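You operate a simulated robot arm through the tools that you are given. There is no shell and no other tool. Be economical: measure what you need, move in short steps, check, and stop when the job is done.

Carry out the task below with a simulated two-armed robot. There is one attempt and no reset: what you move stays moved.

Task
Raise the shutter, draw the handle-end curtain back and open the balcony door.
Fine: shutter slider at UP and handle at OPEN first; the door stays open.
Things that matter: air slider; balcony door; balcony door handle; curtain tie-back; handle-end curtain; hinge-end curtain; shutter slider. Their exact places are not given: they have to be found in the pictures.

It is judged by the outcome, as a careful person would: the job done as asked, and still so three seconds after it is handed in. It fails if anything else is knocked over, pushed out of place, dropped, spilled or broken.

Robot
Two 7-joint arms with fingered hands on one trunk, on a base that drives. Base frame: it is fixed to the floor where the robot stands at the start and does not move with it; the origin is under the middle of the robot, x ahead of it, y to its left, z up. Lengths are in cm, angles in degrees, forces in N, time in s.
The left shoulder is at the start at [7, 16.9, 135.3], the right one opposite. With the tool pointing down near the work surface each hand reaches from about 10 to 58 cm from the robot's upright axis, wherever it stands, measured 20 degrees to its own side. Places, roughly: air slider [100, -90, 140]; balcony door [100, -50, 120]; balcony door handle [100, -90, 110]; curtain tie-back [100, -10, 70]; handle-end curtain [100, -70, 120]; hinge-end curtain [100, -40, 120]; shutter slider [80, 0, 120]. Payload 3.4 kg a hand.
Tool frame (each hand has its own): the origin (TCP) lies between the finger pads and is the grasp point; the fingertips stand 2.3 cm ahead of it; z points along the fingers, y is the line along which they close. Largest opening 11.6 cm; the body of the gripper starts 6.5 cm behind the TCP. The gripper is a hand of 4 fingers: y runs from the thumb to the fingers, the wrist lies at [0, 0, -21.1] in the tool frame.
Orientation is that of the tool frame in the base frame, as a unit quaternion [x, y, z, w]. With the fingers straight down and closing along the base's y, the tool's x points along the base's -x, its y along +y and its z along -z.

Tools
- The arms move only by the tool drive_tool. It takes "left_deltas", "right_deltas" or both (then of equal length, played together; a hand with none holds still); each is text: rows parted by semicolons, each of 6 numbers parted by spaces: the shift along the tool's x, y, z in m, then the turn, a rotation vector about the tool's x, y, z in degrees. In form: dx dy dz rx ry rz; .... A call has 1 to 8 rows; each row shifts and turns the commanded pose from where the row before left it, along the tool's axes as they then stand. Rows are played at 5 a second. More than 5 cm and 8.6 degrees between two rows, and nothing of the call is played. A pose out of reach is approached as far as the arm can. The call stops where the force on the tool passes 40 N (or 10 N more than at its start, if that is more) or the arm is blocked; 0.2 s more then pass. In this call time passes only in rows, and 0.2 s behind the last. The reply holds the time, the measured pose of the TCP, the force on the tool along the base axes, the opening and the grip force, in the units named above and with some noise, with the torque about the TCP (base axes, N m) and any sound that the robot's microphone picked up.
- Cameras (640 x 400 px; columns grow to the right, rows downward): "scene" is now at [14.07, -3.44, 158.84]; the picture's right is [-0.44, -0.90, -0.00], its down [-0.44, 0.21, -0.87] and it looks along [0.78, -0.38, -0.49] (base axes); focal length 214 px, centre (320, 200). "left" rides on the left gripper at [-6.9, 0.1, -9] in its tool frame; the picture's right is [-0.01, -1.00, 0.00], its down [0.79, -0.01, -0.61] and it looks along [0.61, -0.01, 0.79] (tool axes); focal length 251 px, centre (320, 200). "right" rides on the right gripper at [6.9, 0.1, -9] in its tool frame; the picture's right is [-0.01, 1.00, 0.00], its down [-0.79, -0.01, -0.61] and it looks along [-0.61, -0.01, 0.79] (tool axes); focal length 251 px, centre (320, 200).
- camera(camera): a new picture of that camera. The clock stands still meanwhile.
- move_column(by): slides the trunk up (or, below 0, down) by that many cm; the arms and the scene camera ride with it, the base frame stays. It gives what a move gives, with no picture.
- roll_base(legs): drives the robot by 1 to 6 legs, each [ahead, left, turn to the left] in cm, cm and degrees, along the robot's own axes; the way and the turn of a leg run together, so that a leg with both is an arc; at most 150 cm and 180 degrees a leg. The arms and the cameras ride along, it lands a little off, and it stops where it bumps. It gives what a move gives.
- set_fingers(finger1, finger2, finger3, thumb_bend, hand): sets how far each is bent, from 0 (flat) to 1 (curled in); at 0.3 the hand is open as for a grip, at 0.7 the pads meet at the TCP. One left out holds its place. A second passes; each finger stops where it meets its share of the squeeze, and holds until it gets a number again. It is the only way to open and close the hand. It gives what a move gives, with no picture; readings hold the bend of each and the force on the fingers (four entries, about 0 where the hand has none), thumb and palm.
- aim_head(pan, tilt): turns the head with the scene camera to pan (to the left, within 86 degrees either way) and tilt (down, from -29 to 69), counted from straight ahead of the robot. It gives what a move gives.
- probe_pixels(camera, pixels): for up to 12 pixels [column, row] of the newest picture of that camera ("zoom" is the newest enlarged one), the place [x, y, z] in the base frame of the surface seen there, good to about 0.2 cm, but the place of the scene camera against the robot may be out by one fixed shift of up to 1.8 cm in any direction. The clock stands still meanwhile.
- inspect(camera, box): a new picture of the part [left, top, right, bottom] of that camera's present view, enlarged. The clock stands still meanwhile.
- close_job(): hands the job in; it is judged then, once.

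Go step by step. Measure first, check grasps and placings, and put right what went wrong. The budget is 80 turns and 62 pictures, counting those below and the enlarged ones. Unless the task says otherwise, let go and move clear before handing in, and close with one line.

The tools are called after ">>>" by a JSON object that holds its "fn" and its "kwargs". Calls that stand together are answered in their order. drive_tool: Moves the arms, as the interface text tells. Its arguments: {"type":"object","properties":{"left_deltas":{"type":"string"},"right_deltas":{"type":"string"}},"required":[]} The other tools are called the same way: move_column (by) slides the trunk up or down; set_fingers (finger1, finger2, finger3, thumb_bend, hand) moves the fingers one by one; roll_base (legs) drives the base; aim_head (pan, tilt) turns the head that bears the scene camera; camera (camera) takes a picture; probe_pixels (camera, pixels) gives the place of the surface under pixels of a picture; inspect (camera, box) takes an enlarged picture of a part of a camera's view; close_job () hands the job in.

At the start:

```text
time: 0.0
left_position: [34.54, -4.32, 145.04]
left_tcp_rot: [0.001, 1.0, -0.001, 0.0]
left_contact_force: [0.5, 0.3, -1.1]
left_moment: [-0.01, -0.02, -0.01]
left_finger_gap: 11.58
left_grip_force: 0.0
left_shape: jaw
left_bend: [0.3, 0.3, 0.3, 0.3]
left_finger forces: [0.1, 0.0, 0.0, 0.1, 0.0, 0.0]
right_position: [32.54, -47.91, 151.36]
right_tcp_rot: [-0.002, 1.0, -0.001, 0.0]
right_contact_force: [0.6, 0.6, -0.7]
right_moment: [-0.02, 0.0, -0.02]
right_finger_gap: 11.6
right_grip_force: 0.2
right_shape: jaw
right_bend: [0.3, 0.3, 0.3, 0.3]
right_finger forces: [0.0, 0.0, 0.0, 0.0, 0.1, 0.1]
trunk travel left (down, up): [-86.0, 8.0]
robot x, y, heading: [-0.02, -0.16, 0.1]
head pan, tilt: [-25.9, 29.4]
```

scene: 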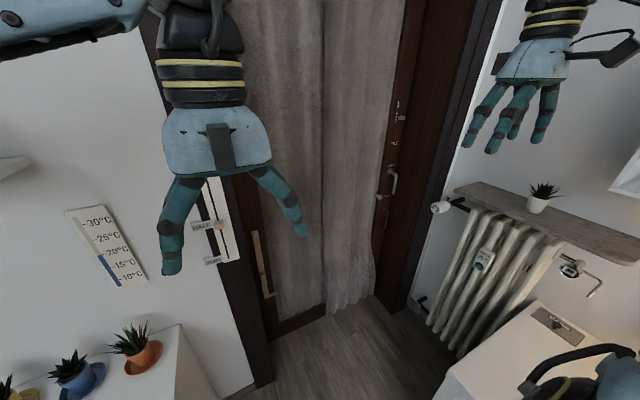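
right: 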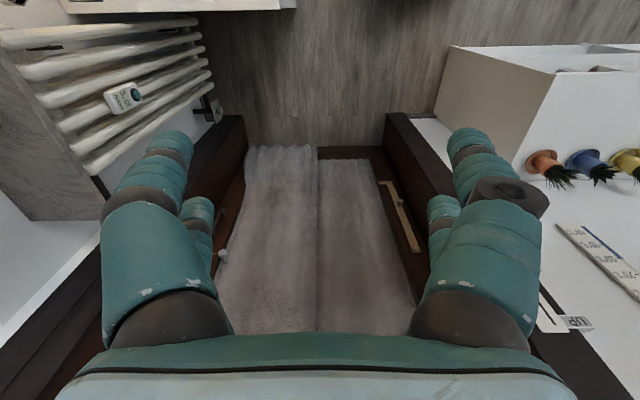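
left: 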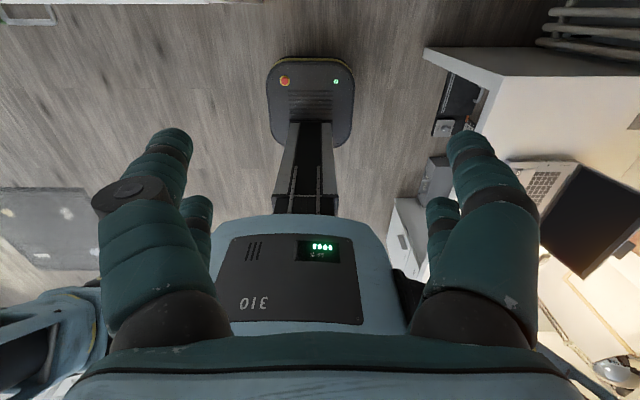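

The scene picture shows the curtained door, a handle around (390,185), a slider with labels near (215,230), and a tie-back at about (262,265). I'll zoom in on these first.

>>> {"fn": "inspect", "kwargs": {"camera": "scene", "box": [340, 60, 460, 240]}}

>>> {"fn": "inspect", "kwargs": {"camera": "scene", "box": [160, 160, 320, 320]}}

>>> {"fn": "probe_pixels", "kwargs": {"camera": "scene", "pixels": [[205, 225], [212, 260], [262, 265], [390, 180], [378, 197], [398, 110], [388, 160], [290, 150], [345, 150], [323, 250], [345, 300], [410, 280]]}}

```text
2.22 times, centred on (400, 150) of scene
```

zoom: 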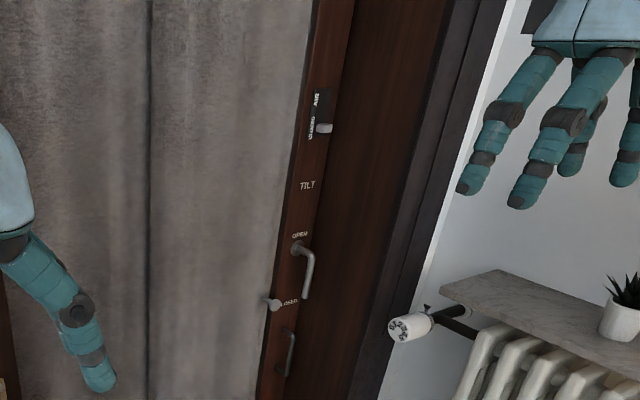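

```text
2.50 times, centred on (240, 240) of scene
```

zoom: 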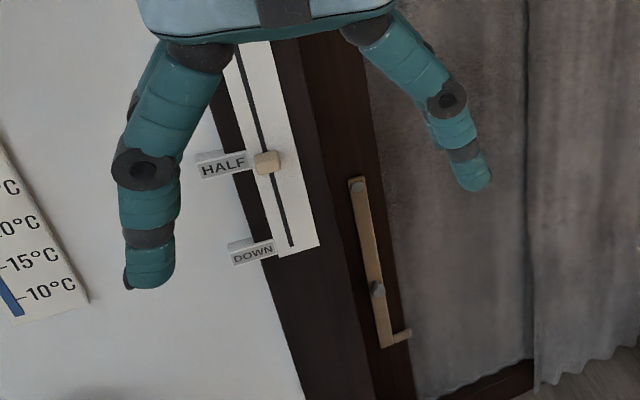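

```text
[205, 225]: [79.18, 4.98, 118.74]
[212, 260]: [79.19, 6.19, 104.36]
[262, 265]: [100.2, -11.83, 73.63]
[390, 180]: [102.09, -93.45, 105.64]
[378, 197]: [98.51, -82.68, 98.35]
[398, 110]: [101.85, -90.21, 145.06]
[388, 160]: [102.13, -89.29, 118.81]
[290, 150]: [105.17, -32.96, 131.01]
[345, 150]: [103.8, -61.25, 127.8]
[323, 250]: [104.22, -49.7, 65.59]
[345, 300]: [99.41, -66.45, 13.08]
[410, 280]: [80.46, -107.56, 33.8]
```

The slider is at HALF near (79, 1, 118), and the left hand hides its upper part. I'll move that hand left and look again.

>>> {"fn": "drive_tool", "kwargs": {"left_deltas": "0 0.05 0 0 0 0;0 0.05 0 0 0 0;0 0.05 0 0 0 0;0 0.05 0 0 0 0;0 0.05 0 0 0 0;0 0.05 0 0 0 0"}}

>>> {"fn": "aim_head", "kwargs": {"pan": -26, "tilt": 10}}

>>> {"fn": "camera", "kwargs": {"camera": "scene"}}

```text
time: 1.4
left_position: [34.19, 26.11, 144.86]
left_tcp_rot: [0.0, 1.0, -0.002, 0.001]
left_contact_force: [0.2, -0.2, 0.7]
left_moment: [-0.04, -0.02, -0.02]
left_finger_gap: 11.6
left_grip_force: 0.1
left_shape: jaw
left_bend: [0.3, 0.3, 0.3, 0.3]
left_finger forces: [0.0, 0.1, 0.0, 0.1, 0.0, 0.0]
right_position: [32.4, -47.57, 151.72]
right_tcp_rot: [0.0, 1.0, -0.001, 0.0]
right_contact_force: [-1.1, 0.2, -0.5]
right_moment: [-0.04, 0.0, -0.01]
right_finger_gap: 11.58
right_grip_force: 0.1
right_shape: jaw
right_bend: [0.3, 0.3, 0.3, 0.3]
right_finger forces: [0.0, 0.1, 0.0, 0.0, 0.0, 0.0]
trunk travel left (down, up): [-86.0, 8.0]
robot x, y, heading: [-0.12, -0.01, 0.1]
head pan, tilt: [-25.9, 29.4]
```

```text
time: 2.2
left_position: [34.21, 25.8, 144.98]
left_tcp_rot: [0.0, 1.0, 0.0, 0.0]
left_contact_force: [-1.1, 0.3, 0.3]
left_moment: [0.0, 0.03, 0.0]
left_finger_gap: 11.59
left_grip_force: 0.1
left_shape: jaw
left_bend: [0.3, 0.3, 0.3, 0.3]
left_finger forces: [0.1, 0.0, 0.1, 0.0, 0.0, 0.0]
right_position: [32.5, -47.73, 151.46]
right_tcp_rot: [-0.001, 1.0, 0.0, -0.001]
right_contact_force: [0.3, -0.1, -0.6]
right_moment: [-0.02, 0.01, -0.02]
right_finger_gap: 11.6
right_grip_force: 0.1
right_shape: jaw
right_bend: [0.3, 0.3, 0.3, 0.3]
right_finger forces: [0.0, 0.0, 0.1, 0.0, 0.0, 0.1]
trunk travel left (down, up): [-86.0, 8.0]
robot x, y, heading: [-0.09, -0.09, -0.1]
head pan, tilt: [-26.0, 10.0]
```

```text
56 pictures are left
```

scene: 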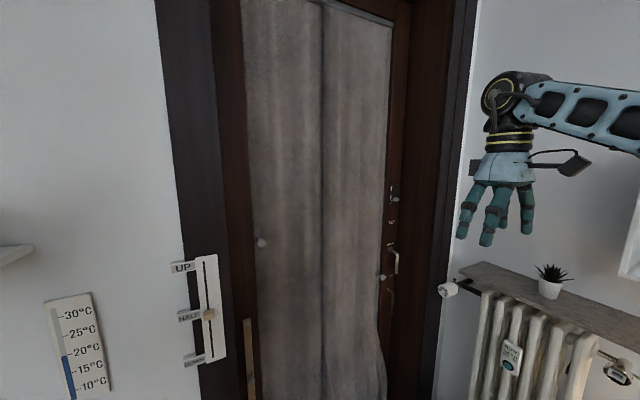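

>>> {"fn": "probe_pixels", "kwargs": {"camera": "scene", "pixels": [[182, 267], [209, 314], [209, 258], [218, 358], [262, 241], [383, 277], [328, 12], [388, 30], [245, 322], [233, 200], [445, 100], [175, 150]]}}

>>> {"fn": "inspect", "kwargs": {"camera": "scene", "box": [160, 240, 260, 380]}}

>>> {"fn": "inspect", "kwargs": {"camera": "scene", "box": [365, 180, 415, 320]}}

```text
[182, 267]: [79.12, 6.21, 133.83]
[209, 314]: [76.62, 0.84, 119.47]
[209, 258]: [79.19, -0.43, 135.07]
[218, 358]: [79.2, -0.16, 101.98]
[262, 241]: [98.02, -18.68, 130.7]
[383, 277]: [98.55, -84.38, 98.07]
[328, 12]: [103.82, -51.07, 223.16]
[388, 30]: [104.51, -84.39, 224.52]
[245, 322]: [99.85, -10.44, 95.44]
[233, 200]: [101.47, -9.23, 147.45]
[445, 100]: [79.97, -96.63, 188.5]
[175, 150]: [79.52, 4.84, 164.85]
```

```text
2.86 times, centred on (210, 310) of scene
```

zoom: 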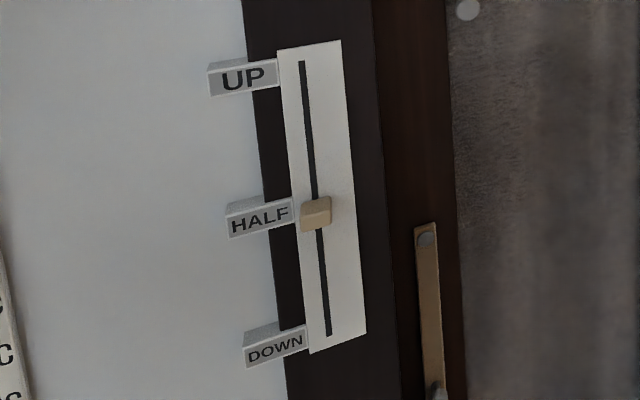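

```text
2.86 times, centred on (390, 250) of scene
```

zoom: 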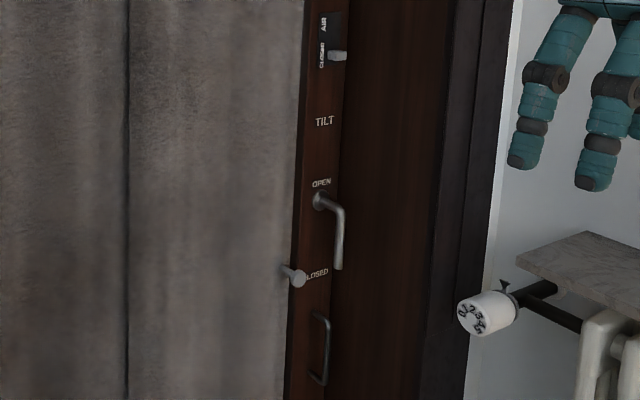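

The slider knob is at (76.6, 0.8, 119.5) with UP near z≈134. The curtain knobs are at (98.5, -84, 98) for the handle end and (98, -18.7, 130.7) for the hinge end. I'll turn the left hand to point forward.

>>> {"fn": "drive_tool", "kwargs": {"left_deltas": "-0.025 -0.02 0 0 -8.18 0;-0.0247 -0.02 0.0036 0 -8.18 0;-0.024 -0.02 0.007 0 -8.18 0;-0.0227 -0.02 0.0104 0 -8.18 0;-0.021 -0.02 0.0135 0 -8.18 0;-0.0189 -0.02 0.0164 0 -8.18 0"}}

>>> {"fn": "drive_tool", "kwargs": {"left_deltas": "-0.0164 -0.02 0.0189 0 -8.18 0;-0.0135 -0.02 0.021 0 -8.18 0;-0.0104 -0.02 0.0227 0 -8.18 0;-0.007 -0.02 0.024 0 -8.18 0;-0.0036 -0.02 0.0247 0 -8.18 0"}}

>>> {"fn": "aim_head", "kwargs": {"pan": -5, "tilt": 45}}

>>> {"fn": "camera", "kwargs": {"camera": "scene"}}

```text
time: 3.6
left_position: [49.62, 13.66, 144.86]
left_tcp_rot: [-0.001, 0.909, 0.0, 0.416]
left_contact_force: [-0.7, 0.0, 0.0]
left_moment: [0.01, 0.01, 0.02]
left_finger_gap: 11.61
left_grip_force: 0.0
left_shape: jaw
left_bend: [0.3, 0.3, 0.3, 0.3]
left_finger forces: [0.1, 0.0, 0.0, 0.1, 0.0, 0.0]
right_position: [32.67, -48.0, 151.43]
right_tcp_rot: [-0.001, 1.0, 0.001, 0.001]
right_contact_force: [0.4, 0.0, -0.8]
right_moment: [0.02, 0.0, -0.07]
right_finger_gap: 11.59
right_grip_force: 0.1
right_shape: jaw
right_bend: [0.3, 0.3, 0.3, 0.3]
right_finger forces: [0.1, 0.0, 0.1, 0.1, 0.0, 0.0]
trunk travel left (down, up): [-86.0, 8.0]
robot x, y, heading: [-0.52, 0.21, -0.1]
head pan, tilt: [-26.0, 10.0]
```

```text
time: 4.8
left_position: [62.01, 3.55, 144.97]
left_tcp_rot: [0.001, 0.707, 0.001, 0.707]
left_contact_force: [0.0, -0.5, 0.2]
left_moment: [-0.01, 0.03, 0.0]
left_finger_gap: 11.6
left_grip_force: 0.0
left_shape: jaw
left_bend: [0.3, 0.3, 0.3, 0.3]
left_finger forces: [0.0, 0.1, 0.0, 0.1, 0.1, 0.1]
right_position: [32.67, -48.03, 151.35]
right_tcp_rot: [-0.001, 1.0, 0.0, 0.001]
right_contact_force: [0.6, -0.4, 0.1]
right_moment: [-0.01, -0.01, 0.02]
right_finger_gap: 11.59
right_grip_force: 0.1
right_shape: jaw
right_bend: [0.3, 0.3, 0.3, 0.3]
right_finger forces: [0.1, 0.0, 0.0, 0.0, 0.0, 0.0]
trunk travel left (down, up): [-86.0, 8.0]
robot x, y, heading: [0.14, -0.04, -0.2]
head pan, tilt: [-26.0, 10.0]
```

```text
time: 5.8
left_position: [61.83, 3.8, 145.01]
left_tcp_rot: [-0.002, 0.708, 0.0, 0.706]
left_contact_force: [0.3, 0.1, 0.1]
left_moment: [0.02, -0.03, 0.0]
left_finger_gap: 11.6
left_grip_force: 0.1
left_shape: jaw
left_bend: [0.3, 0.3, 0.3, 0.3]
left_finger forces: [0.1, 0.0, 0.0, 0.0, 0.0, 0.0]
right_position: [32.47, -47.77, 151.52]
right_tcp_rot: [0.0, 1.0, 0.0, 0.0]
right_contact_force: [0.2, 0.1, 0.0]
right_moment: [-0.01, 0.02, -0.02]
right_finger_gap: 11.58
right_grip_force: 0.0
right_shape: jaw
right_bend: [0.3, 0.3, 0.3, 0.3]
right_finger forces: [0.1, 0.0, 0.0, 0.0, 0.1, 0.1]
trunk travel left (down, up): [-86.0, 8.0]
robot x, y, heading: [-0.01, 0.19, -0.4]
head pan, tilt: [-5.0, 45.0]
```

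```text
53 pictures are left
```

scene: 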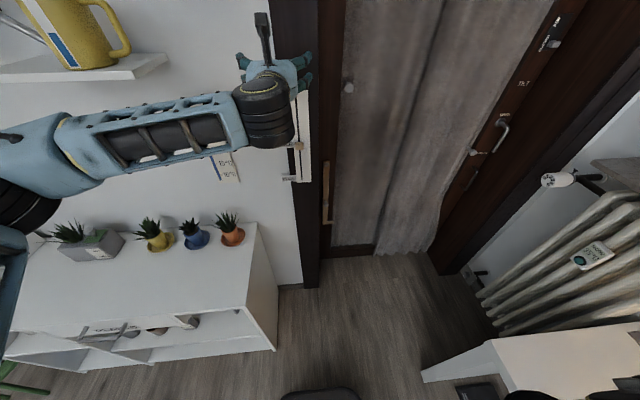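

>>> {"fn": "probe_pixels", "kwargs": {"camera": "scene", "pixels": [[248, 303], [258, 225], [276, 345], [165, 58], [88, 75], [495, 340], [424, 376], [600, 195], [480, 300], [232, 225], [10, 262], [320, 395]]}}

>>> {"fn": "camera", "kwargs": {"camera": "left"}}

```text
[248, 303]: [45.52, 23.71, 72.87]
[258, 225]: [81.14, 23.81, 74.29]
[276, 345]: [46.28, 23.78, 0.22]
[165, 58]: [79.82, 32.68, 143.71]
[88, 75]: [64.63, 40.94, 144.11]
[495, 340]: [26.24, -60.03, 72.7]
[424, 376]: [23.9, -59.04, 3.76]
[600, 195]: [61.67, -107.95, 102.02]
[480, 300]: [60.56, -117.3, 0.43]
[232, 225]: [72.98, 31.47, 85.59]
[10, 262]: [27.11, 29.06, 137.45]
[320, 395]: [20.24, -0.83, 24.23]
```

```text
52 pictures are left
```

left: 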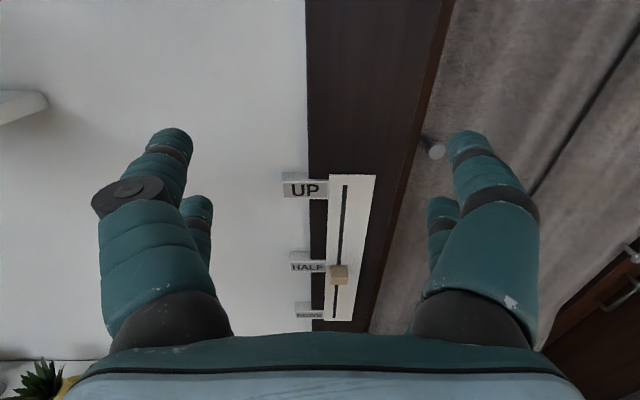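

>>> {"fn": "probe_pixels", "kwargs": {"camera": "left", "pixels": [[338, 275], [338, 268], [303, 188], [303, 266], [346, 186], [334, 316], [437, 152], [372, 178], [634, 256]]}}

>>> {"fn": "inspect", "kwargs": {"camera": "left", "box": [270, 160, 400, 330]}}

```text
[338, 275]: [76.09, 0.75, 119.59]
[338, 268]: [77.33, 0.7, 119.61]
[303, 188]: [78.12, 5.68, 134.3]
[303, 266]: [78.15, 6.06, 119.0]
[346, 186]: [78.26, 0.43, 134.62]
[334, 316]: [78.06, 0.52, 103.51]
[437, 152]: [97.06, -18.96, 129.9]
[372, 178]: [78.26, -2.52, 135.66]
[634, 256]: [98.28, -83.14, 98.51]
```

```text
2.35 times, centred on (335, 245) of left
```

zoom: 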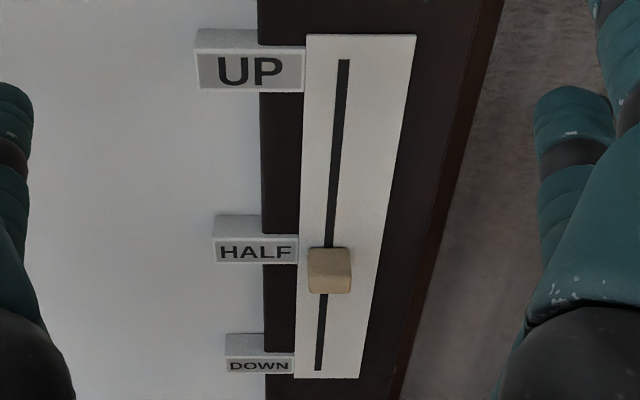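

The left camera gives the knob centre at about (76, 0.75, 119) and the plate front at x≈78.2, with the labels flush with it. I'll bring the left hand level with the knob and in front of it.

>>> {"fn": "drive_tool", "kwargs": {"left_deltas": "0.044 -0.005 0 0 0 0;0.044 -0.005 0 0 0 0;0.044 -0.005 0 0 0 0;0.044 -0.005 0 0 0 0;0.044 -0.005 0 0 0 0;0.042 -0.006 0 0 0 0;0 0 0.04 0 0 0"}}

>>> {"fn": "camera", "kwargs": {"camera": "left"}}

```text
time: 7.4
left_position: [66.22, 0.64, 118.63]
left_tcp_rot: [0.0, 0.707, 0.0, 0.707]
left_contact_force: [0.3, -0.4, -0.7]
left_moment: [-0.02, 0.0, 0.0]
left_finger_gap: 11.59
left_grip_force: 0.1
left_shape: jaw
left_bend: [0.3, 0.3, 0.3, 0.3]
left_finger forces: [0.0, 0.0, 0.0, 0.1, 0.0, 0.1]
right_position: [32.68, -47.83, 151.39]
right_tcp_rot: [-0.001, 1.0, 0.0, -0.001]
right_contact_force: [0.3, 0.5, -0.1]
right_moment: [0.01, 0.04, 0.04]
right_finger_gap: 11.61
right_grip_force: 0.0
right_shape: jaw
right_bend: [0.3, 0.3, 0.3, 0.3]
right_finger forces: [0.0, 0.0, 0.0, 0.0, 0.0, 0.0]
trunk travel left (down, up): [-86.0, 8.0]
robot x, y, heading: [-0.08, 0.31, -0.2]
head pan, tilt: [-5.0, 45.0]
```

```text
50 pictures are left
```

left: 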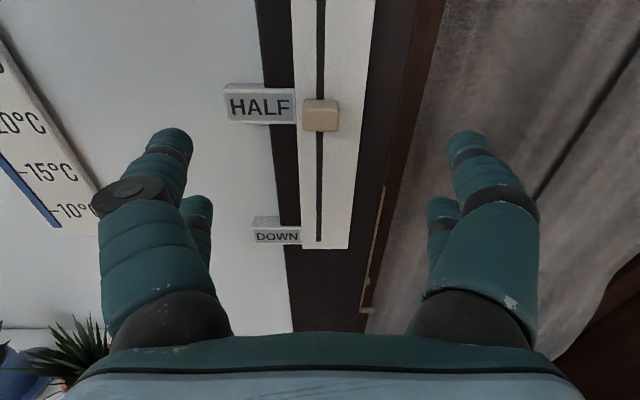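

>>> {"fn": "probe_pixels", "kwargs": {"camera": "left", "pixels": [[321, 108], [321, 118], [321, 128], [305, 118], [337, 118], [290, 110], [310, 200]]}}

>>> {"fn": "drive_tool", "kwargs": {"left_deltas": "0 0 0.03 0 0 0;0 0 0.03 0 0 0;0 0 0.03 0 0 0"}}

```text
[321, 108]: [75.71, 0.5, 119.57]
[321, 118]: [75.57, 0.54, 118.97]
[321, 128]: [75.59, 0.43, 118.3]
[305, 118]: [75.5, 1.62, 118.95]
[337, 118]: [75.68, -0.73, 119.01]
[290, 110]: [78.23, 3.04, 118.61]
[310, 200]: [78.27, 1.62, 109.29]
```

```text
time: 8.2
left_position: [75.18, 0.62, 118.69]
left_tcp_rot: [-0.002, 0.709, 0.002, 0.705]
left_contact_force: [-1.0, -0.3, 0.3]
left_moment: [0.02, -0.01, 0.0]
left_finger_gap: 11.58
left_grip_force: 0.0
left_shape: jaw
left_bend: [0.3, 0.3, 0.3, 0.3]
left_finger forces: [0.1, 0.0, 0.0, 0.0, 0.0, 0.0]
right_position: [32.52, -47.88, 151.31]
right_tcp_rot: [-0.001, 1.0, 0.0, 0.0]
right_contact_force: [-0.2, -0.5, 0.8]
right_moment: [0.03, 0.0, 0.02]
right_finger_gap: 11.6
right_grip_force: 0.0
right_shape: jaw
right_bend: [0.3, 0.3, 0.3, 0.3]
right_finger forces: [0.0, 0.1, 0.0, 0.1, 0.1, 0.0]
trunk travel left (down, up): [-86.0, 8.0]
robot x, y, heading: [-0.01, 0.09, 0.1]
head pan, tilt: [-5.0, 45.0]
```

The hand now straddles the knob at TCP x 75.2, so I'll grip it.

>>> {"fn": "set_fingers", "kwargs": {"hand": "left", "finger1": 0.68, "finger2": 0.68, "finger3": 0.68, "thumb_bend": 0.68}}

>>> {"fn": "camera", "kwargs": {"camera": "left"}}

```text
time: 9.2
left_position: [75.13, 0.6, 118.69]
left_tcp_rot: [-0.002, 0.708, 0.002, 0.706]
left_contact_force: [0.4, -0.1, -0.1]
left_moment: [-0.03, -0.02, -0.01]
left_finger_gap: 0.71
left_grip_force: 0.1
left_shape: fingers
left_bend: [0.68, 0.68, 0.68, 0.68]
left_finger forces: [0.1, 0.0, 0.1, 0.0, 0.0, 0.1]
right_position: [32.5, -47.89, 151.43]
right_tcp_rot: [0.0, 1.0, 0.0, -0.001]
right_contact_force: [-0.2, 0.2, -0.2]
right_moment: [-0.02, -0.02, -0.01]
right_finger_gap: 11.58
right_grip_force: 0.1
right_shape: jaw
right_bend: [0.3, 0.3, 0.3, 0.3]
right_finger forces: [0.0, 0.1, 0.0, 0.0, 0.1, 0.0]
trunk travel left (down, up): [-86.0, 8.0]
robot x, y, heading: [-0.11, -0.41, -0.2]
head pan, tilt: [-5.0, 45.0]
```

```text
49 pictures are left
```

left: 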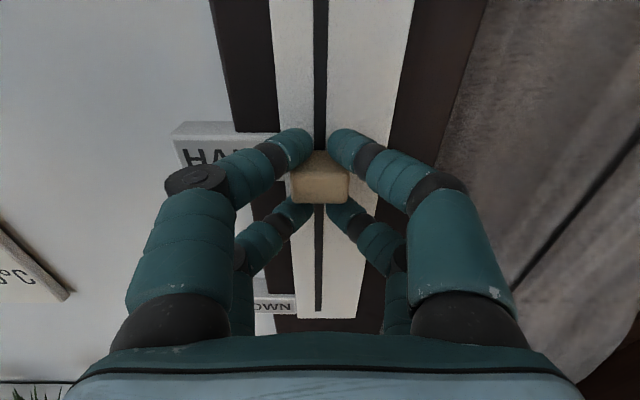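

The fingertips closed above and below the knob (320,180) without touching it. Lifting will make the lower pair push it up.

>>> {"fn": "drive_tool", "kwargs": {"left_deltas": "-0.03 0 0 0 0 0;-0.03 0 0 0 0 0;-0.03 0 0 0 0 0;-0.03 0 0 0 0 0;-0.02 0 0 0 0 0"}}

>>> {"fn": "camera", "kwargs": {"camera": "left"}}

```text
time: 10.4
left_position: [75.11, 0.68, 132.76]
left_tcp_rot: [0.0, 0.707, 0.0, 0.708]
left_contact_force: [0.5, -0.6, -0.3]
left_moment: [0.0, -0.04, 0.01]
left_finger_gap: 0.73
left_grip_force: 0.3
left_shape: fingers
left_bend: [0.68, 0.68, 0.68, 0.68]
left_finger forces: [0.0, 0.3, 0.3, 0.1, 0.1, 0.0]
right_position: [32.68, -47.94, 151.41]
right_tcp_rot: [0.0, 1.0, 0.0, 0.001]
right_contact_force: [-0.2, 0.2, -0.1]
right_moment: [-0.02, 0.0, -0.01]
right_finger_gap: 11.62
right_grip_force: 0.0
right_shape: jaw
right_bend: [0.3, 0.3, 0.3, 0.3]
right_finger forces: [0.0, 0.1, 0.0, 0.1, 0.0, 0.1]
trunk travel left (down, up): [-86.0, 8.0]
robot x, y, heading: [-0.06, 0.0, 0.0]
head pan, tilt: [-5.0, 45.0]
```

```text
48 pictures are left
```

left: 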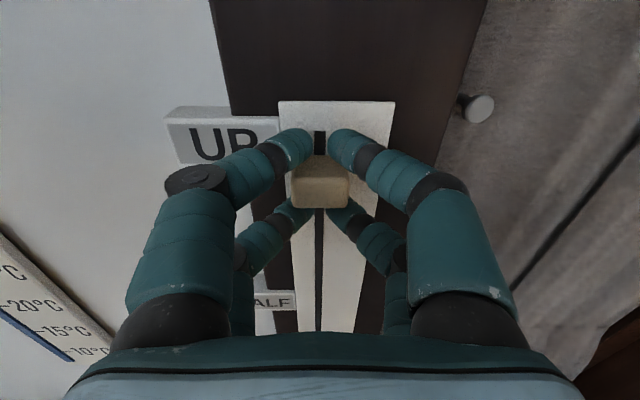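

The knob has followed and is just below UP. I'll push the last 2–3 cm in small steps.

>>> {"fn": "drive_tool", "kwargs": {"left_deltas": "-0.01 0 0 0 0 0;-0.007 0 0 0 0 0;-0.006 0 0 0 0 0;-0.005 0 0 0 0 0;-0.004 0 0 0 0 0"}}

>>> {"fn": "camera", "kwargs": {"camera": "left"}}

```text
time: 11.4
left_position: [75.18, 0.4, 134.41]
left_tcp_rot: [0.0, 0.714, 0.0, 0.7]
left_contact_force: [2.2, 1.9, -14.2]
left_moment: [-0.03, 0.16, 0.01]
left_finger_gap: 0.72
left_grip_force: 7.0
left_shape: fingers
left_bend: [0.68, 0.67, 0.69, 0.68]
left_finger forces: [0.0, 7.2, 6.1, 0.0, 0.0, 0.0]
right_position: [32.87, -47.73, 151.27]
right_tcp_rot: [0.001, 1.0, 0.001, -0.001]
right_contact_force: [0.4, 0.0, 0.2]
right_moment: [0.0, 0.0, 0.01]
right_finger_gap: 11.59
right_grip_force: 0.1
right_shape: jaw
right_bend: [0.3, 0.3, 0.3, 0.3]
right_finger forces: [0.1, 0.0, 0.0, 0.0, 0.0, 0.0]
trunk travel left (down, up): [-86.0, 8.0]
robot x, y, heading: [0.31, 0.03, 0.3]
head pan, tilt: [-5.0, 45.0]
stopped in row 4 (left hand): the force on the tool passed its limit at 44 N (the readings are from after the stop); the commanded pose is now the measured one
```

```text
47 pictures are left
```

left: 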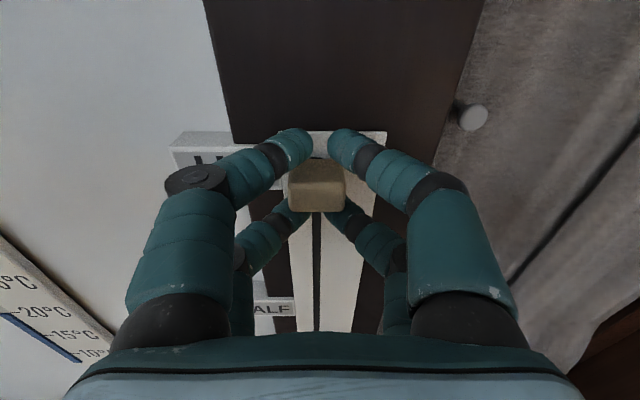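

The slider is at the top stop, stopping at z≈134.5, which matches the UP label. I'll release the pressure, retract, and look at the tie-back and handle.

>>> {"fn": "drive_tool", "kwargs": {"left_deltas": "0.004 0 0 0 0 0;0.003 0 -0.03 0 0 0;0 0 -0.05 0 0 0;0 0 -0.05 0 0 0;0 0 -0.05 0 0 0;0 0 -0.05 0 0 0;0 0 -0.05 0 0 0"}}

>>> {"fn": "aim_head", "kwargs": {"pan": -30, "tilt": 20}}

>>> {"fn": "camera", "kwargs": {"camera": "scene"}}

```text
time: 13.0
left_position: [47.06, 0.14, 134.34]
left_tcp_rot: [0.001, 0.711, -0.001, 0.703]
left_contact_force: [0.6, 0.0, 0.2]
left_moment: [0.0, 0.01, 0.02]
left_finger_gap: 0.66
left_grip_force: 0.0
left_shape: fingers
left_bend: [0.68, 0.68, 0.68, 0.68]
left_finger forces: [0.0, 0.0, 0.0, 0.1, 0.0, 0.0]
right_position: [32.25, -47.94, 151.57]
right_tcp_rot: [0.0, 1.0, 0.001, 0.001]
right_contact_force: [-0.5, 0.8, 0.1]
right_moment: [0.01, -0.04, 0.01]
right_finger_gap: 11.6
right_grip_force: 0.1
right_shape: jaw
right_bend: [0.3, 0.3, 0.3, 0.3]
right_finger forces: [0.0, 0.1, 0.0, 0.0, 0.1, 0.1]
trunk travel left (down, up): [-86.0, 8.0]
robot x, y, heading: [0.02, -0.1, 0.0]
head pan, tilt: [-5.0, 45.0]
```

```text
time: 13.9
left_position: [47.14, 0.19, 134.21]
left_tcp_rot: [0.002, 0.711, -0.002, 0.703]
left_contact_force: [-0.1, 0.0, -0.1]
left_moment: [-0.02, 0.04, 0.06]
left_finger_gap: 0.67
left_grip_force: 0.0
left_shape: fingers
left_bend: [0.68, 0.68, 0.68, 0.68]
left_finger forces: [0.0, 0.1, 0.0, 0.0, 0.0, 0.0]
right_position: [32.44, -47.84, 151.39]
right_tcp_rot: [-0.001, 1.0, -0.001, 0.0]
right_contact_force: [0.2, -0.2, -0.4]
right_moment: [-0.03, -0.05, 0.03]
right_finger_gap: 11.59
right_grip_force: 0.2
right_shape: jaw
right_bend: [0.3, 0.3, 0.3, 0.3]
right_finger forces: [0.0, 0.0, 0.0, 0.0, 0.1, 0.0]
trunk travel left (down, up): [-86.0, 8.0]
robot x, y, heading: [-0.19, 0.3, 0.4]
head pan, tilt: [-30.0, 20.0]
```

```text
46 pictures are left
```

scene: 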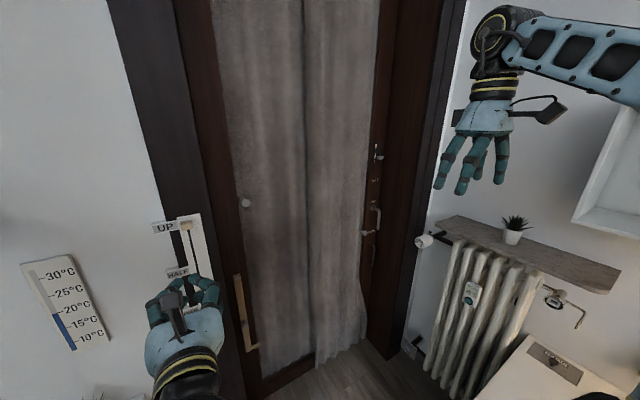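

The slider now reads UP in the scene at (187,227). Next I'll tuck the left hand back, lower the trunk and roll closer to the handle, keeping clear of the desk (y<-59) and the cabinet (y>24).

>>> {"fn": "drive_tool", "kwargs": {"left_deltas": "0 0.05 -0.03 0 0 0;0 0.05 -0.04 0 0 0;0 0.05 -0.04 0 0 0;0 0.04 -0.04 0 0 0"}}

>>> {"fn": "move_column", "kwargs": {"by": -20}}

>>> {"fn": "roll_base", "kwargs": {"legs": [[40, -25, 0], [0, 0, -20]]}}

>>> {"fn": "aim_head", "kwargs": {"pan": -20, "tilt": 25}}

>>> {"fn": "camera", "kwargs": {"camera": "scene"}}

```text
refused: row 1 steps farther than a row can; nothing moved
```

```text
time: 16.1
left_position: [47.17, 0.12, 114.27]
left_tcp_rot: [0.001, 0.712, -0.001, 0.703]
left_contact_force: [-0.1, -0.3, -0.5]
left_moment: [-0.01, -0.02, -0.01]
left_finger_gap: 0.68
left_grip_force: 0.0
left_shape: fingers
left_bend: [0.68, 0.68, 0.68, 0.68]
left_finger forces: [0.0, 0.1, 0.0, 0.0, 0.1, 0.1]
right_position: [32.55, -47.82, 131.41]
right_tcp_rot: [-0.001, 1.0, 0.0, 0.0]
right_contact_force: [-0.6, 0.1, -0.7]
right_moment: [0.02, -0.03, 0.0]
right_finger_gap: 11.61
right_grip_force: 0.1
right_shape: jaw
right_bend: [0.3, 0.3, 0.3, 0.3]
right_finger forces: [0.1, 0.1, 0.1, 0.1, 0.1, 0.0]
trunk travel left (down, up): [-66.0, 28.0]
robot x, y, heading: [0.03, 0.29, 0.0]
head pan, tilt: [-30.0, 20.0]
```

```text
time: 19.7
left_position: [84.82, -25.94, 115.26]
left_tcp_rot: [0.033, 0.703, -0.039, 0.709]
left_contact_force: [-0.5, -0.1, -0.2]
left_moment: [0.0, 0.0, -0.01]
left_finger_gap: 0.67
left_grip_force: 0.1
left_shape: fingers
left_bend: [0.68, 0.68, 0.68, 0.68]
left_finger forces: [0.0, 0.0, 0.0, 0.0, 0.0, 0.1]
right_position: [64.76, -72.07, 132.68]
right_tcp_rot: [0.052, 0.999, -0.005, 0.012]
right_contact_force: [0.3, -0.1, 1.1]
right_moment: [-0.02, 0.04, -0.02]
right_finger_gap: 11.58
right_grip_force: 0.0
right_shape: jaw
right_bend: [0.3, 0.3, 0.3, 0.3]
right_finger forces: [0.0, 0.0, 0.0, 0.1, 0.0, 0.0]
trunk travel left (down, up): [-66.0, 28.0]
robot x, y, heading: [39.88, -22.59, -5.9]
head pan, tilt: [-30.0, 20.0]
stopped in leg 2: the robot was blocked; the commanded pose is now the measured one
```

```text
time: 20.4
left_position: [84.72, -25.95, 115.26]
left_tcp_rot: [0.035, 0.702, -0.041, 0.71]
left_contact_force: [-0.1, -0.3, -0.4]
left_moment: [-0.01, -0.02, 0.01]
left_finger_gap: 0.71
left_grip_force: 0.1
left_shape: fingers
left_bend: [0.68, 0.68, 0.68, 0.68]
left_finger forces: [0.1, 0.0, 0.0, 0.1, 0.0, 0.1]
right_position: [64.53, -72.0, 132.74]
right_tcp_rot: [0.053, 0.998, -0.006, 0.014]
right_contact_force: [0.2, -0.2, 0.3]
right_moment: [-0.03, 0.03, 0.01]
right_finger_gap: 11.58
right_grip_force: 0.0
right_shape: jaw
right_bend: [0.3, 0.3, 0.3, 0.3]
right_finger forces: [0.0, 0.0, 0.0, 0.1, 0.0, 0.0]
trunk travel left (down, up): [-66.0, 28.0]
robot x, y, heading: [40.38, -22.58, -6.2]
head pan, tilt: [-20.0, 25.0]
```

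```text
45 pictures are left
```

scene: 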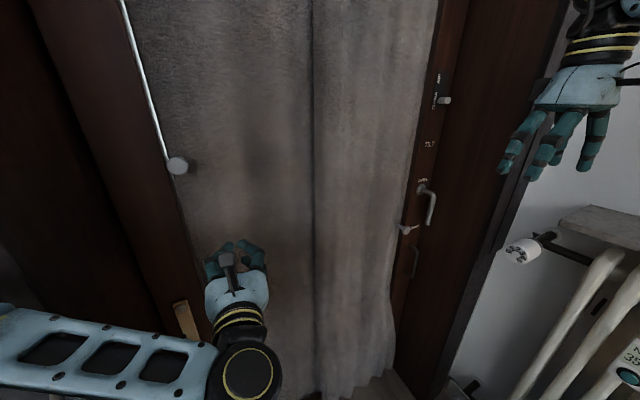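

The base stopped during the turn because something blocked it. I'll look left to find what touched.

>>> {"fn": "aim_head", "kwargs": {"pan": 70, "tilt": 40}}

>>> {"fn": "camera", "kwargs": {"camera": "scene"}}

>>> {"fn": "aim_head", "kwargs": {"pan": -70, "tilt": 45}}

>>> {"fn": "camera", "kwargs": {"camera": "scene"}}

```text
time: 22.0
left_position: [84.71, -25.92, 115.26]
left_tcp_rot: [0.034, 0.703, -0.04, 0.709]
left_contact_force: [-0.5, 0.7, -0.4]
left_moment: [-0.03, -0.04, 0.0]
left_finger_gap: 0.68
left_grip_force: 0.0
left_shape: fingers
left_bend: [0.68, 0.68, 0.68, 0.68]
left_finger forces: [0.0, 0.0, 0.0, 0.0, 0.1, 0.0]
right_position: [64.66, -72.0, 132.61]
right_tcp_rot: [0.052, 0.999, -0.006, 0.012]
right_contact_force: [0.1, 0.4, -0.4]
right_moment: [0.0, 0.0, -0.03]
right_finger_gap: 11.57
right_grip_force: 0.0
right_shape: jaw
right_bend: [0.3, 0.3, 0.3, 0.3]
right_finger forces: [0.1, 0.1, 0.0, 0.1, 0.0, 0.0]
trunk travel left (down, up): [-66.0, 28.0]
robot x, y, heading: [40.5, -22.23, -6.2]
head pan, tilt: [70.0, 40.0]
```

```text
44 pictures are left
```

scene: 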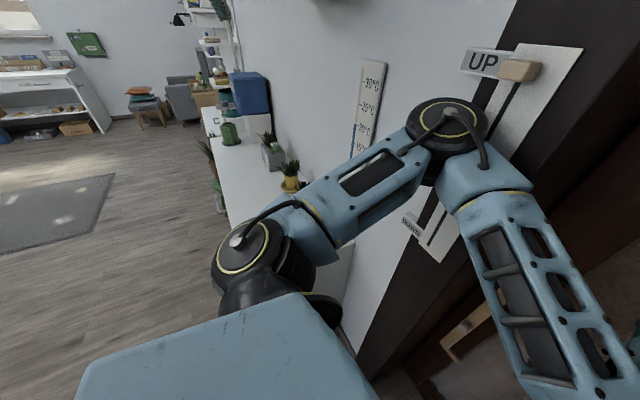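

```text
time: 24.3
left_position: [84.89, -26.02, 115.3]
left_tcp_rot: [0.034, 0.703, -0.04, 0.709]
left_contact_force: [-0.2, -0.4, -0.1]
left_moment: [0.01, 0.02, -0.01]
left_finger_gap: 0.68
left_grip_force: 0.2
left_shape: fingers
left_bend: [0.68, 0.68, 0.68, 0.68]
left_finger forces: [0.0, 0.0, 0.0, 0.0, 0.1, 0.1]
right_position: [64.69, -72.13, 132.78]
right_tcp_rot: [0.052, 0.999, -0.006, 0.013]
right_contact_force: [-0.8, -0.3, 1.2]
right_moment: [0.0, 0.02, 0.01]
right_finger_gap: 11.6
right_grip_force: 0.0
right_shape: jaw
right_bend: [0.3, 0.3, 0.3, 0.3]
right_finger forces: [0.0, 0.0, 0.0, 0.1, 0.0, 0.0]
trunk travel left (down, up): [-66.0, 28.0]
robot x, y, heading: [40.2, -22.47, -5.8]
head pan, tilt: [-70.0, 45.0]
```

```text
43 pictures are left
```

scene: 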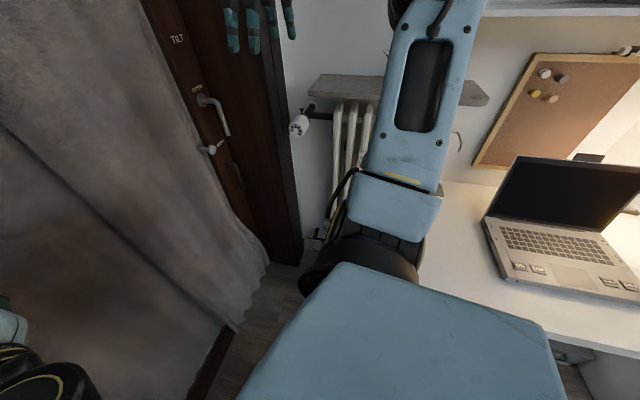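

The left elbow touched the frame beside the slider plate; the slider is still UP. I'll back off 15 cm and fold the left arm before turning.

>>> {"fn": "roll_base", "kwargs": {"legs": [[-15, 0, 0]]}}

>>> {"fn": "drive_tool", "kwargs": {"left_deltas": "0 0.02 -0.045 0 0 0;0 0.02 -0.045 0 0 0;0 0.02 -0.045 0 0 0;0 0.02 -0.045 0 0 0;0 0.04 -0.01 0 0 0"}}

>>> {"fn": "aim_head", "kwargs": {"pan": 50, "tilt": 40}}

>>> {"fn": "camera", "kwargs": {"camera": "scene"}}

```text
time: 25.6
left_position: [71.99, -25.89, 114.18]
left_tcp_rot: [0.041, 0.712, -0.041, 0.7]
left_contact_force: [0.4, -0.3, 0.2]
left_moment: [-0.02, -0.01, -0.03]
left_finger_gap: 0.69
left_grip_force: 0.1
left_shape: fingers
left_bend: [0.68, 0.68, 0.68, 0.68]
left_finger forces: [0.1, 0.0, 0.0, 0.0, 0.0, 0.0]
right_position: [51.98, -71.96, 131.53]
right_tcp_rot: [0.057, 0.998, -0.002, 0.001]
right_contact_force: [0.4, 0.1, 0.1]
right_moment: [-0.02, 0.02, 0.04]
right_finger_gap: 11.61
right_grip_force: 0.0
right_shape: jaw
right_bend: [0.3, 0.3, 0.3, 0.3]
right_finger forces: [0.1, 0.1, 0.0, 0.0, 0.0, 0.1]
trunk travel left (down, up): [-66.0, 28.0]
robot x, y, heading: [25.09, -21.16, -6.5]
head pan, tilt: [-70.0, 45.0]
```

```text
time: 26.7
left_position: [62.17, -19.37, 113.54]
left_tcp_rot: [-0.023, 0.695, 0.061, 0.716]
left_contact_force: [-1.0, 0.4, 0.7]
left_moment: [0.0, 0.01, -0.02]
left_finger_gap: 0.64
left_grip_force: 0.0
left_shape: fingers
left_bend: [0.68, 0.68, 0.68, 0.68]
left_finger forces: [0.0, 0.1, 0.0, 0.0, 0.1, 0.0]
left hand out of reach, approached as far as the arm can: row 2, 3, 4, 5
right_position: [52.04, -72.04, 131.62]
right_tcp_rot: [0.056, 0.998, -0.001, 0.001]
right_contact_force: [-0.1, -0.5, -0.3]
right_moment: [0.03, 0.0, -0.06]
right_finger_gap: 11.57
right_grip_force: 0.1
right_shape: jaw
right_bend: [0.3, 0.3, 0.3, 0.3]
right_finger forces: [0.0, 0.0, 0.0, 0.1, 0.0, 0.0]
trunk travel left (down, up): [-66.0, 28.0]
robot x, y, heading: [24.81, -20.77, -6.4]
head pan, tilt: [-70.0, 45.0]
stopped in row 5 (left hand): the arm was blocked; the commanded pose is now the measured one
```

```text
time: 28.7
left_position: [62.21, -19.45, 113.48]
left_tcp_rot: [-0.022, 0.695, 0.061, 0.716]
left_contact_force: [0.2, 0.0, 0.3]
left_moment: [0.0, 0.0, -0.03]
left_finger_gap: 0.67
left_grip_force: 0.1
left_shape: fingers
left_bend: [0.68, 0.68, 0.68, 0.68]
left_finger forces: [0.0, 0.1, 0.0, 0.0, 0.0, 0.0]
right_position: [51.93, -72.05, 131.36]
right_tcp_rot: [0.056, 0.998, 0.0, 0.001]
right_contact_force: [0.0, -0.4, 0.1]
right_moment: [0.0, 0.0, 0.01]
right_finger_gap: 11.62
right_grip_force: 0.0
right_shape: jaw
right_bend: [0.3, 0.3, 0.3, 0.3]
right_finger forces: [0.0, 0.0, 0.1, 0.0, 0.1, 0.0]
trunk travel left (down, up): [-66.0, 28.0]
robot x, y, heading: [25.38, -20.9, -6.6]
head pan, tilt: [50.0, 40.0]
```

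```text
42 pictures are left
```

scene: 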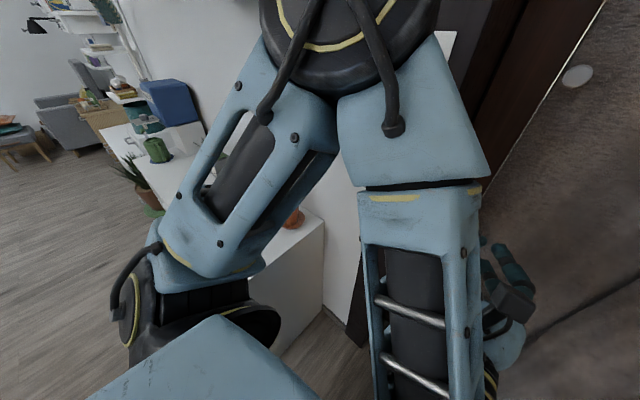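

The left elbow folds up in front. I'll swing the hand back to the compact fingers-down pose it started in.

>>> {"fn": "drive_tool", "kwargs": {"left_deltas": "0 0 0 0 8.2 0;0 0 0 0 8.2 0;0 0 0 0 8.2 0;0 0 0 0 8.2 0;0 0 0 0 8.2 0;0 0 0 0 8.2 0;0 0 0 0 8.2 0;0 0 0 0 8.2 0"}}

>>> {"fn": "drive_tool", "kwargs": {"left_deltas": "0.02 0.02 0 0 8.2 0;0.02 0.02 0 0 8.2 0;0.02 0.02 0 0 6 0;0 0.04 0 0 0 0;0 0.04 0 0 0 0"}}

>>> {"fn": "camera", "kwargs": {"camera": "scene"}}

```text
time: 30.5
left_position: [62.19, -19.52, 113.4]
left_tcp_rot: [-0.051, 0.973, 0.038, 0.223]
left_contact_force: [0.0, 0.3, 0.3]
left_moment: [-0.02, 0.03, 0.0]
left_finger_gap: 0.65
left_grip_force: 0.0
left_shape: fingers
left_bend: [0.68, 0.68, 0.68, 0.68]
left_finger forces: [0.1, 0.1, 0.1, 0.0, 0.0, 0.0]
right_position: [51.98, -72.03, 131.52]
right_tcp_rot: [0.056, 0.998, 0.0, 0.0]
right_contact_force: [0.2, 0.5, 0.4]
right_moment: [0.0, -0.01, 0.01]
right_finger_gap: 11.59
right_grip_force: 0.0
right_shape: jaw
right_bend: [0.3, 0.3, 0.3, 0.3]
right_finger forces: [0.1, 0.0, 0.0, 0.0, 0.0, 0.1]
trunk travel left (down, up): [-66.0, 28.0]
robot x, y, heading: [25.42, -20.53, -6.5]
head pan, tilt: [50.0, 40.0]
```

```text
time: 31.7
left_position: [54.72, -5.8, 112.35]
left_tcp_rot: [-0.058, 0.997, 0.026, 0.033]
left_contact_force: [-0.1, -0.6, -0.4]
left_moment: [0.01, 0.0, 0.0]
left_finger_gap: 0.62
left_grip_force: 0.0
left_shape: fingers
left_bend: [0.68, 0.68, 0.68, 0.68]
left_finger forces: [0.0, 0.1, 0.0, 0.1, 0.0, 0.0]
right_position: [51.89, -71.86, 131.67]
right_tcp_rot: [0.057, 0.998, -0.001, 0.001]
right_contact_force: [-0.8, 0.5, -0.2]
right_moment: [-0.03, 0.0, 0.0]
right_finger_gap: 11.61
right_grip_force: 0.1
right_shape: jaw
right_bend: [0.3, 0.3, 0.3, 0.3]
right_finger forces: [0.0, 0.1, 0.0, 0.0, 0.0, 0.0]
trunk travel left (down, up): [-66.0, 28.0]
robot x, y, heading: [25.15, -20.65, -6.3]
head pan, tilt: [50.0, 40.0]
```

```text
41 pictures are left
```

scene: 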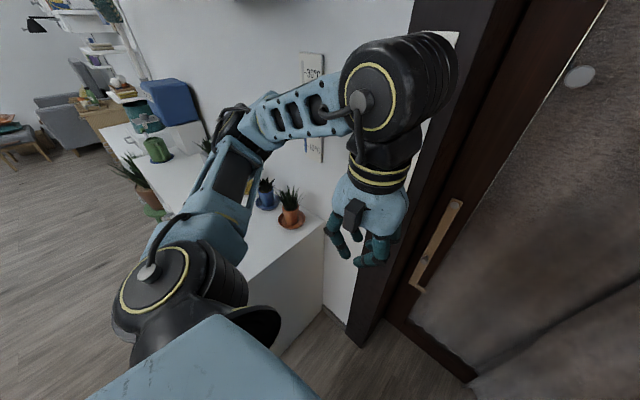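

>>> {"fn": "probe_pixels", "kwargs": {"camera": "scene", "pixels": [[235, 125], [165, 270], [300, 105], [372, 80], [440, 60], [375, 200]]}}

```text
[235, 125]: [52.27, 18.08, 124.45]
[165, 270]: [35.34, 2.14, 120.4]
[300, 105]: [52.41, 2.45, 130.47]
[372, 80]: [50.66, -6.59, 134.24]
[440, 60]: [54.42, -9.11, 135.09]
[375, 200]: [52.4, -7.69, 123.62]
```

The plants are fine, and the left elbow at (52, 18, 124) is what limits the base. I'll pull the left hand further back and out, then roll.

>>> {"fn": "drive_tool", "kwargs": {"left_deltas": "0.045 0 0 0 0 0;0.045 0 0 0 0 0;0.045 0.02 0 0 0 0;0.02 0.04 0 0 0 0;0 0.04 0 0 0 0"}}

>>> {"fn": "camera", "kwargs": {"camera": "scene"}}

```text
time: 32.6
left_position: [42.48, -6.71, 115.05]
left_tcp_rot: [-0.067, 0.997, 0.024, 0.036]
left_contact_force: [34.6, -4.9, 14.6]
left_moment: [0.3, 3.1, 0.37]
left_finger_gap: 0.69
left_grip_force: 0.1
left_shape: fingers
left_bend: [0.68, 0.68, 0.68, 0.68]
left_finger forces: [0.0, 0.0, 0.0, 0.0, 0.1, 0.1]
left hand out of reach, approached as far as the arm can: row 2, 3, 4
right_position: [51.87, -72.03, 131.54]
right_tcp_rot: [0.056, 0.998, 0.0, 0.001]
right_contact_force: [0.1, -0.7, 0.0]
right_moment: [0.0, -0.04, -0.01]
right_finger_gap: 11.56
right_grip_force: 0.0
right_shape: jaw
right_bend: [0.3, 0.3, 0.3, 0.3]
right_finger forces: [0.0, 0.1, 0.0, 0.1, 0.0, 0.1]
trunk travel left (down, up): [-66.0, 28.0]
robot x, y, heading: [25.11, -20.78, -6.6]
head pan, tilt: [50.0, 40.0]
stopped in row 4 (left hand): the force on the tool passed its limit at 139 N (the readings are from after the stop); the commanded pose is now the measured one
```

```text
40 pictures are left
```

scene: 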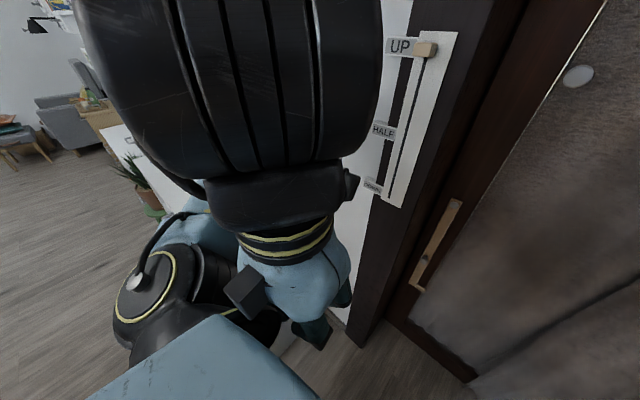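

The hand met the robot's own body. I'll ease it forward and then out to the left.

>>> {"fn": "drive_tool", "kwargs": {"left_deltas": "-0.03 0.02 0 0 0 0;-0.01 0.045 0 0 0 0;0 0.045 0 0 0 0;0 0.045 0 0 0 0;0.02 0.04 0 0 0 0;0.02 0.04 0 0 0 0"}}

>>> {"fn": "camera", "kwargs": {"camera": "scene"}}

```text
time: 34.1
left_position: [43.23, 1.58, 116.78]
left_tcp_rot: [-0.065, 0.997, 0.024, 0.041]
left_contact_force: [15.6, 0.4, 1.9]
left_moment: [0.09, 0.16, -0.42]
left_finger_gap: 0.62
left_grip_force: 0.0
left_shape: fingers
left_bend: [0.68, 0.69, 0.68, 0.68]
left_finger forces: [0.0, 0.1, 0.1, 0.0, 0.0, 0.0]
left hand out of reach, approached as far as the arm can: row 3, 4, 5, 6
right_position: [51.95, -72.16, 131.5]
right_tcp_rot: [0.057, 0.998, 0.0, 0.001]
right_contact_force: [0.2, 0.3, -0.8]
right_moment: [0.01, 0.0, 0.0]
right_finger_gap: 11.59
right_grip_force: 0.1
right_shape: jaw
right_bend: [0.3, 0.3, 0.3, 0.3]
right_finger forces: [0.1, 0.0, 0.1, 0.1, 0.1, 0.1]
trunk travel left (down, up): [-66.0, 28.0]
robot x, y, heading: [24.84, -21.15, -6.5]
head pan, tilt: [50.0, 40.0]
stopped in row 6 (left hand): the force on the tool passed its limit at 60 N (the readings are from after the stop); the commanded pose is now the measured one
```

```text
39 pictures are left
```

scene: 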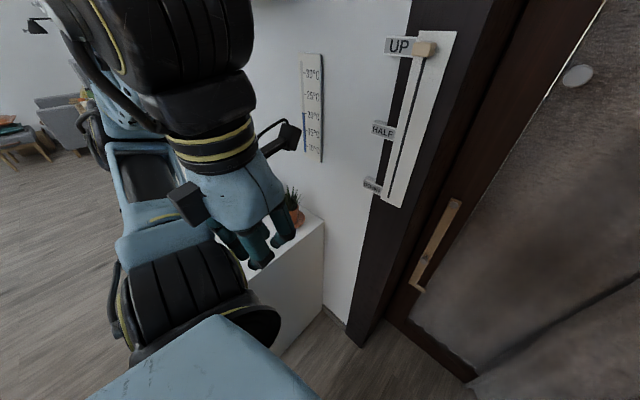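

The left arm is tucked in now. I'll roll ahead and right, then turn right.

>>> {"fn": "drive_tool", "kwargs": {"left_deltas": "-0.02 0 0 0 0 0"}}

>>> {"fn": "roll_base", "kwargs": {"legs": [[13, -7, 0], [0, 0, -18]]}}

>>> {"fn": "aim_head", "kwargs": {"pan": -20, "tilt": 20}}

>>> {"fn": "camera", "kwargs": {"camera": "scene"}}

```text
time: 34.5
left_position: [45.13, 1.84, 117.06]
left_tcp_rot: [-0.066, 0.997, 0.024, 0.04]
left_contact_force: [-0.4, 0.1, 0.7]
left_moment: [0.0, 0.05, -0.01]
left_finger_gap: 0.65
left_grip_force: 0.0
left_shape: fingers
left_bend: [0.68, 0.68, 0.68, 0.68]
left_finger forces: [0.1, 0.0, 0.0, 0.1, 0.1, 0.0]
right_position: [52.01, -72.14, 131.56]
right_tcp_rot: [0.057, 0.998, -0.001, 0.001]
right_contact_force: [0.1, -0.1, -0.4]
right_moment: [0.01, 0.02, -0.01]
right_finger_gap: 11.57
right_grip_force: 0.1
right_shape: jaw
right_bend: [0.3, 0.3, 0.3, 0.3]
right_finger forces: [0.0, 0.0, 0.1, 0.1, 0.0, 0.0]
trunk travel left (down, up): [-66.0, 28.0]
robot x, y, heading: [25.13, -20.94, -6.7]
head pan, tilt: [50.0, 40.0]
```

```text
time: 36.9
left_position: [63.36, -13.97, 116.98]
left_tcp_rot: [0.089, 0.995, 0.019, 0.044]
left_contact_force: [0.1, -0.5, -0.3]
left_moment: [0.0, -0.01, -0.01]
left_finger_gap: 0.66
left_grip_force: 0.0
left_shape: fingers
left_bend: [0.68, 0.68, 0.68, 0.68]
left_finger forces: [0.0, 0.0, 0.0, 0.1, 0.0, 0.0]
right_position: [47.31, -86.24, 131.45]
right_tcp_rot: [0.209, 0.978, -0.001, 0.0]
right_contact_force: [0.1, 0.6, -0.3]
right_moment: [0.0, 0.01, 0.03]
right_finger_gap: 11.58
right_grip_force: 0.1
right_shape: jaw
right_bend: [0.3, 0.3, 0.3, 0.3]
right_finger forces: [0.1, 0.0, 0.0, 0.0, 0.1, 0.1]
trunk travel left (down, up): [-66.0, 28.0]
robot x, y, heading: [37.36, -29.49, -24.4]
head pan, tilt: [50.0, 40.0]
```

```text
time: 38.3
left_position: [63.46, -13.93, 116.92]
left_tcp_rot: [0.089, 0.995, 0.018, 0.043]
left_contact_force: [0.1, -0.7, 0.5]
left_moment: [-0.04, 0.0, 0.0]
left_finger_gap: 0.64
left_grip_force: 0.1
left_shape: fingers
left_bend: [0.68, 0.68, 0.68, 0.68]
left_finger forces: [0.0, 0.0, 0.0, 0.0, 0.0, 0.0]
right_position: [47.45, -86.4, 131.49]
right_tcp_rot: [0.21, 0.978, -0.001, 0.001]
right_contact_force: [0.1, -0.1, -0.3]
right_moment: [0.01, -0.02, -0.02]
right_finger_gap: 11.57
right_grip_force: 0.1
right_shape: jaw
right_bend: [0.3, 0.3, 0.3, 0.3]
right_finger forces: [0.0, 0.0, 0.0, 0.0, 0.1, 0.1]
trunk travel left (down, up): [-66.0, 28.0]
robot x, y, heading: [37.69, -29.11, -24.3]
head pan, tilt: [-20.0, 20.0]
```

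```text
38 pictures are left
```

scene: 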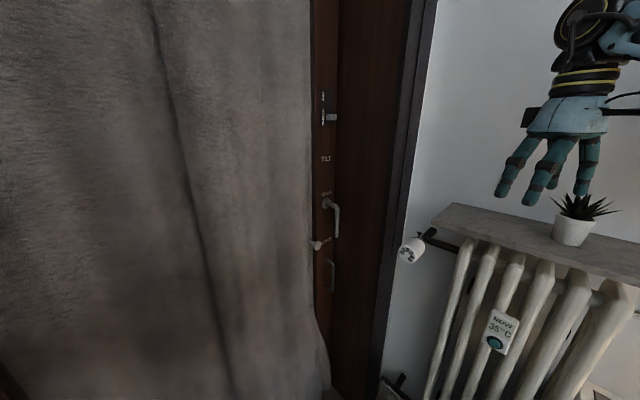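

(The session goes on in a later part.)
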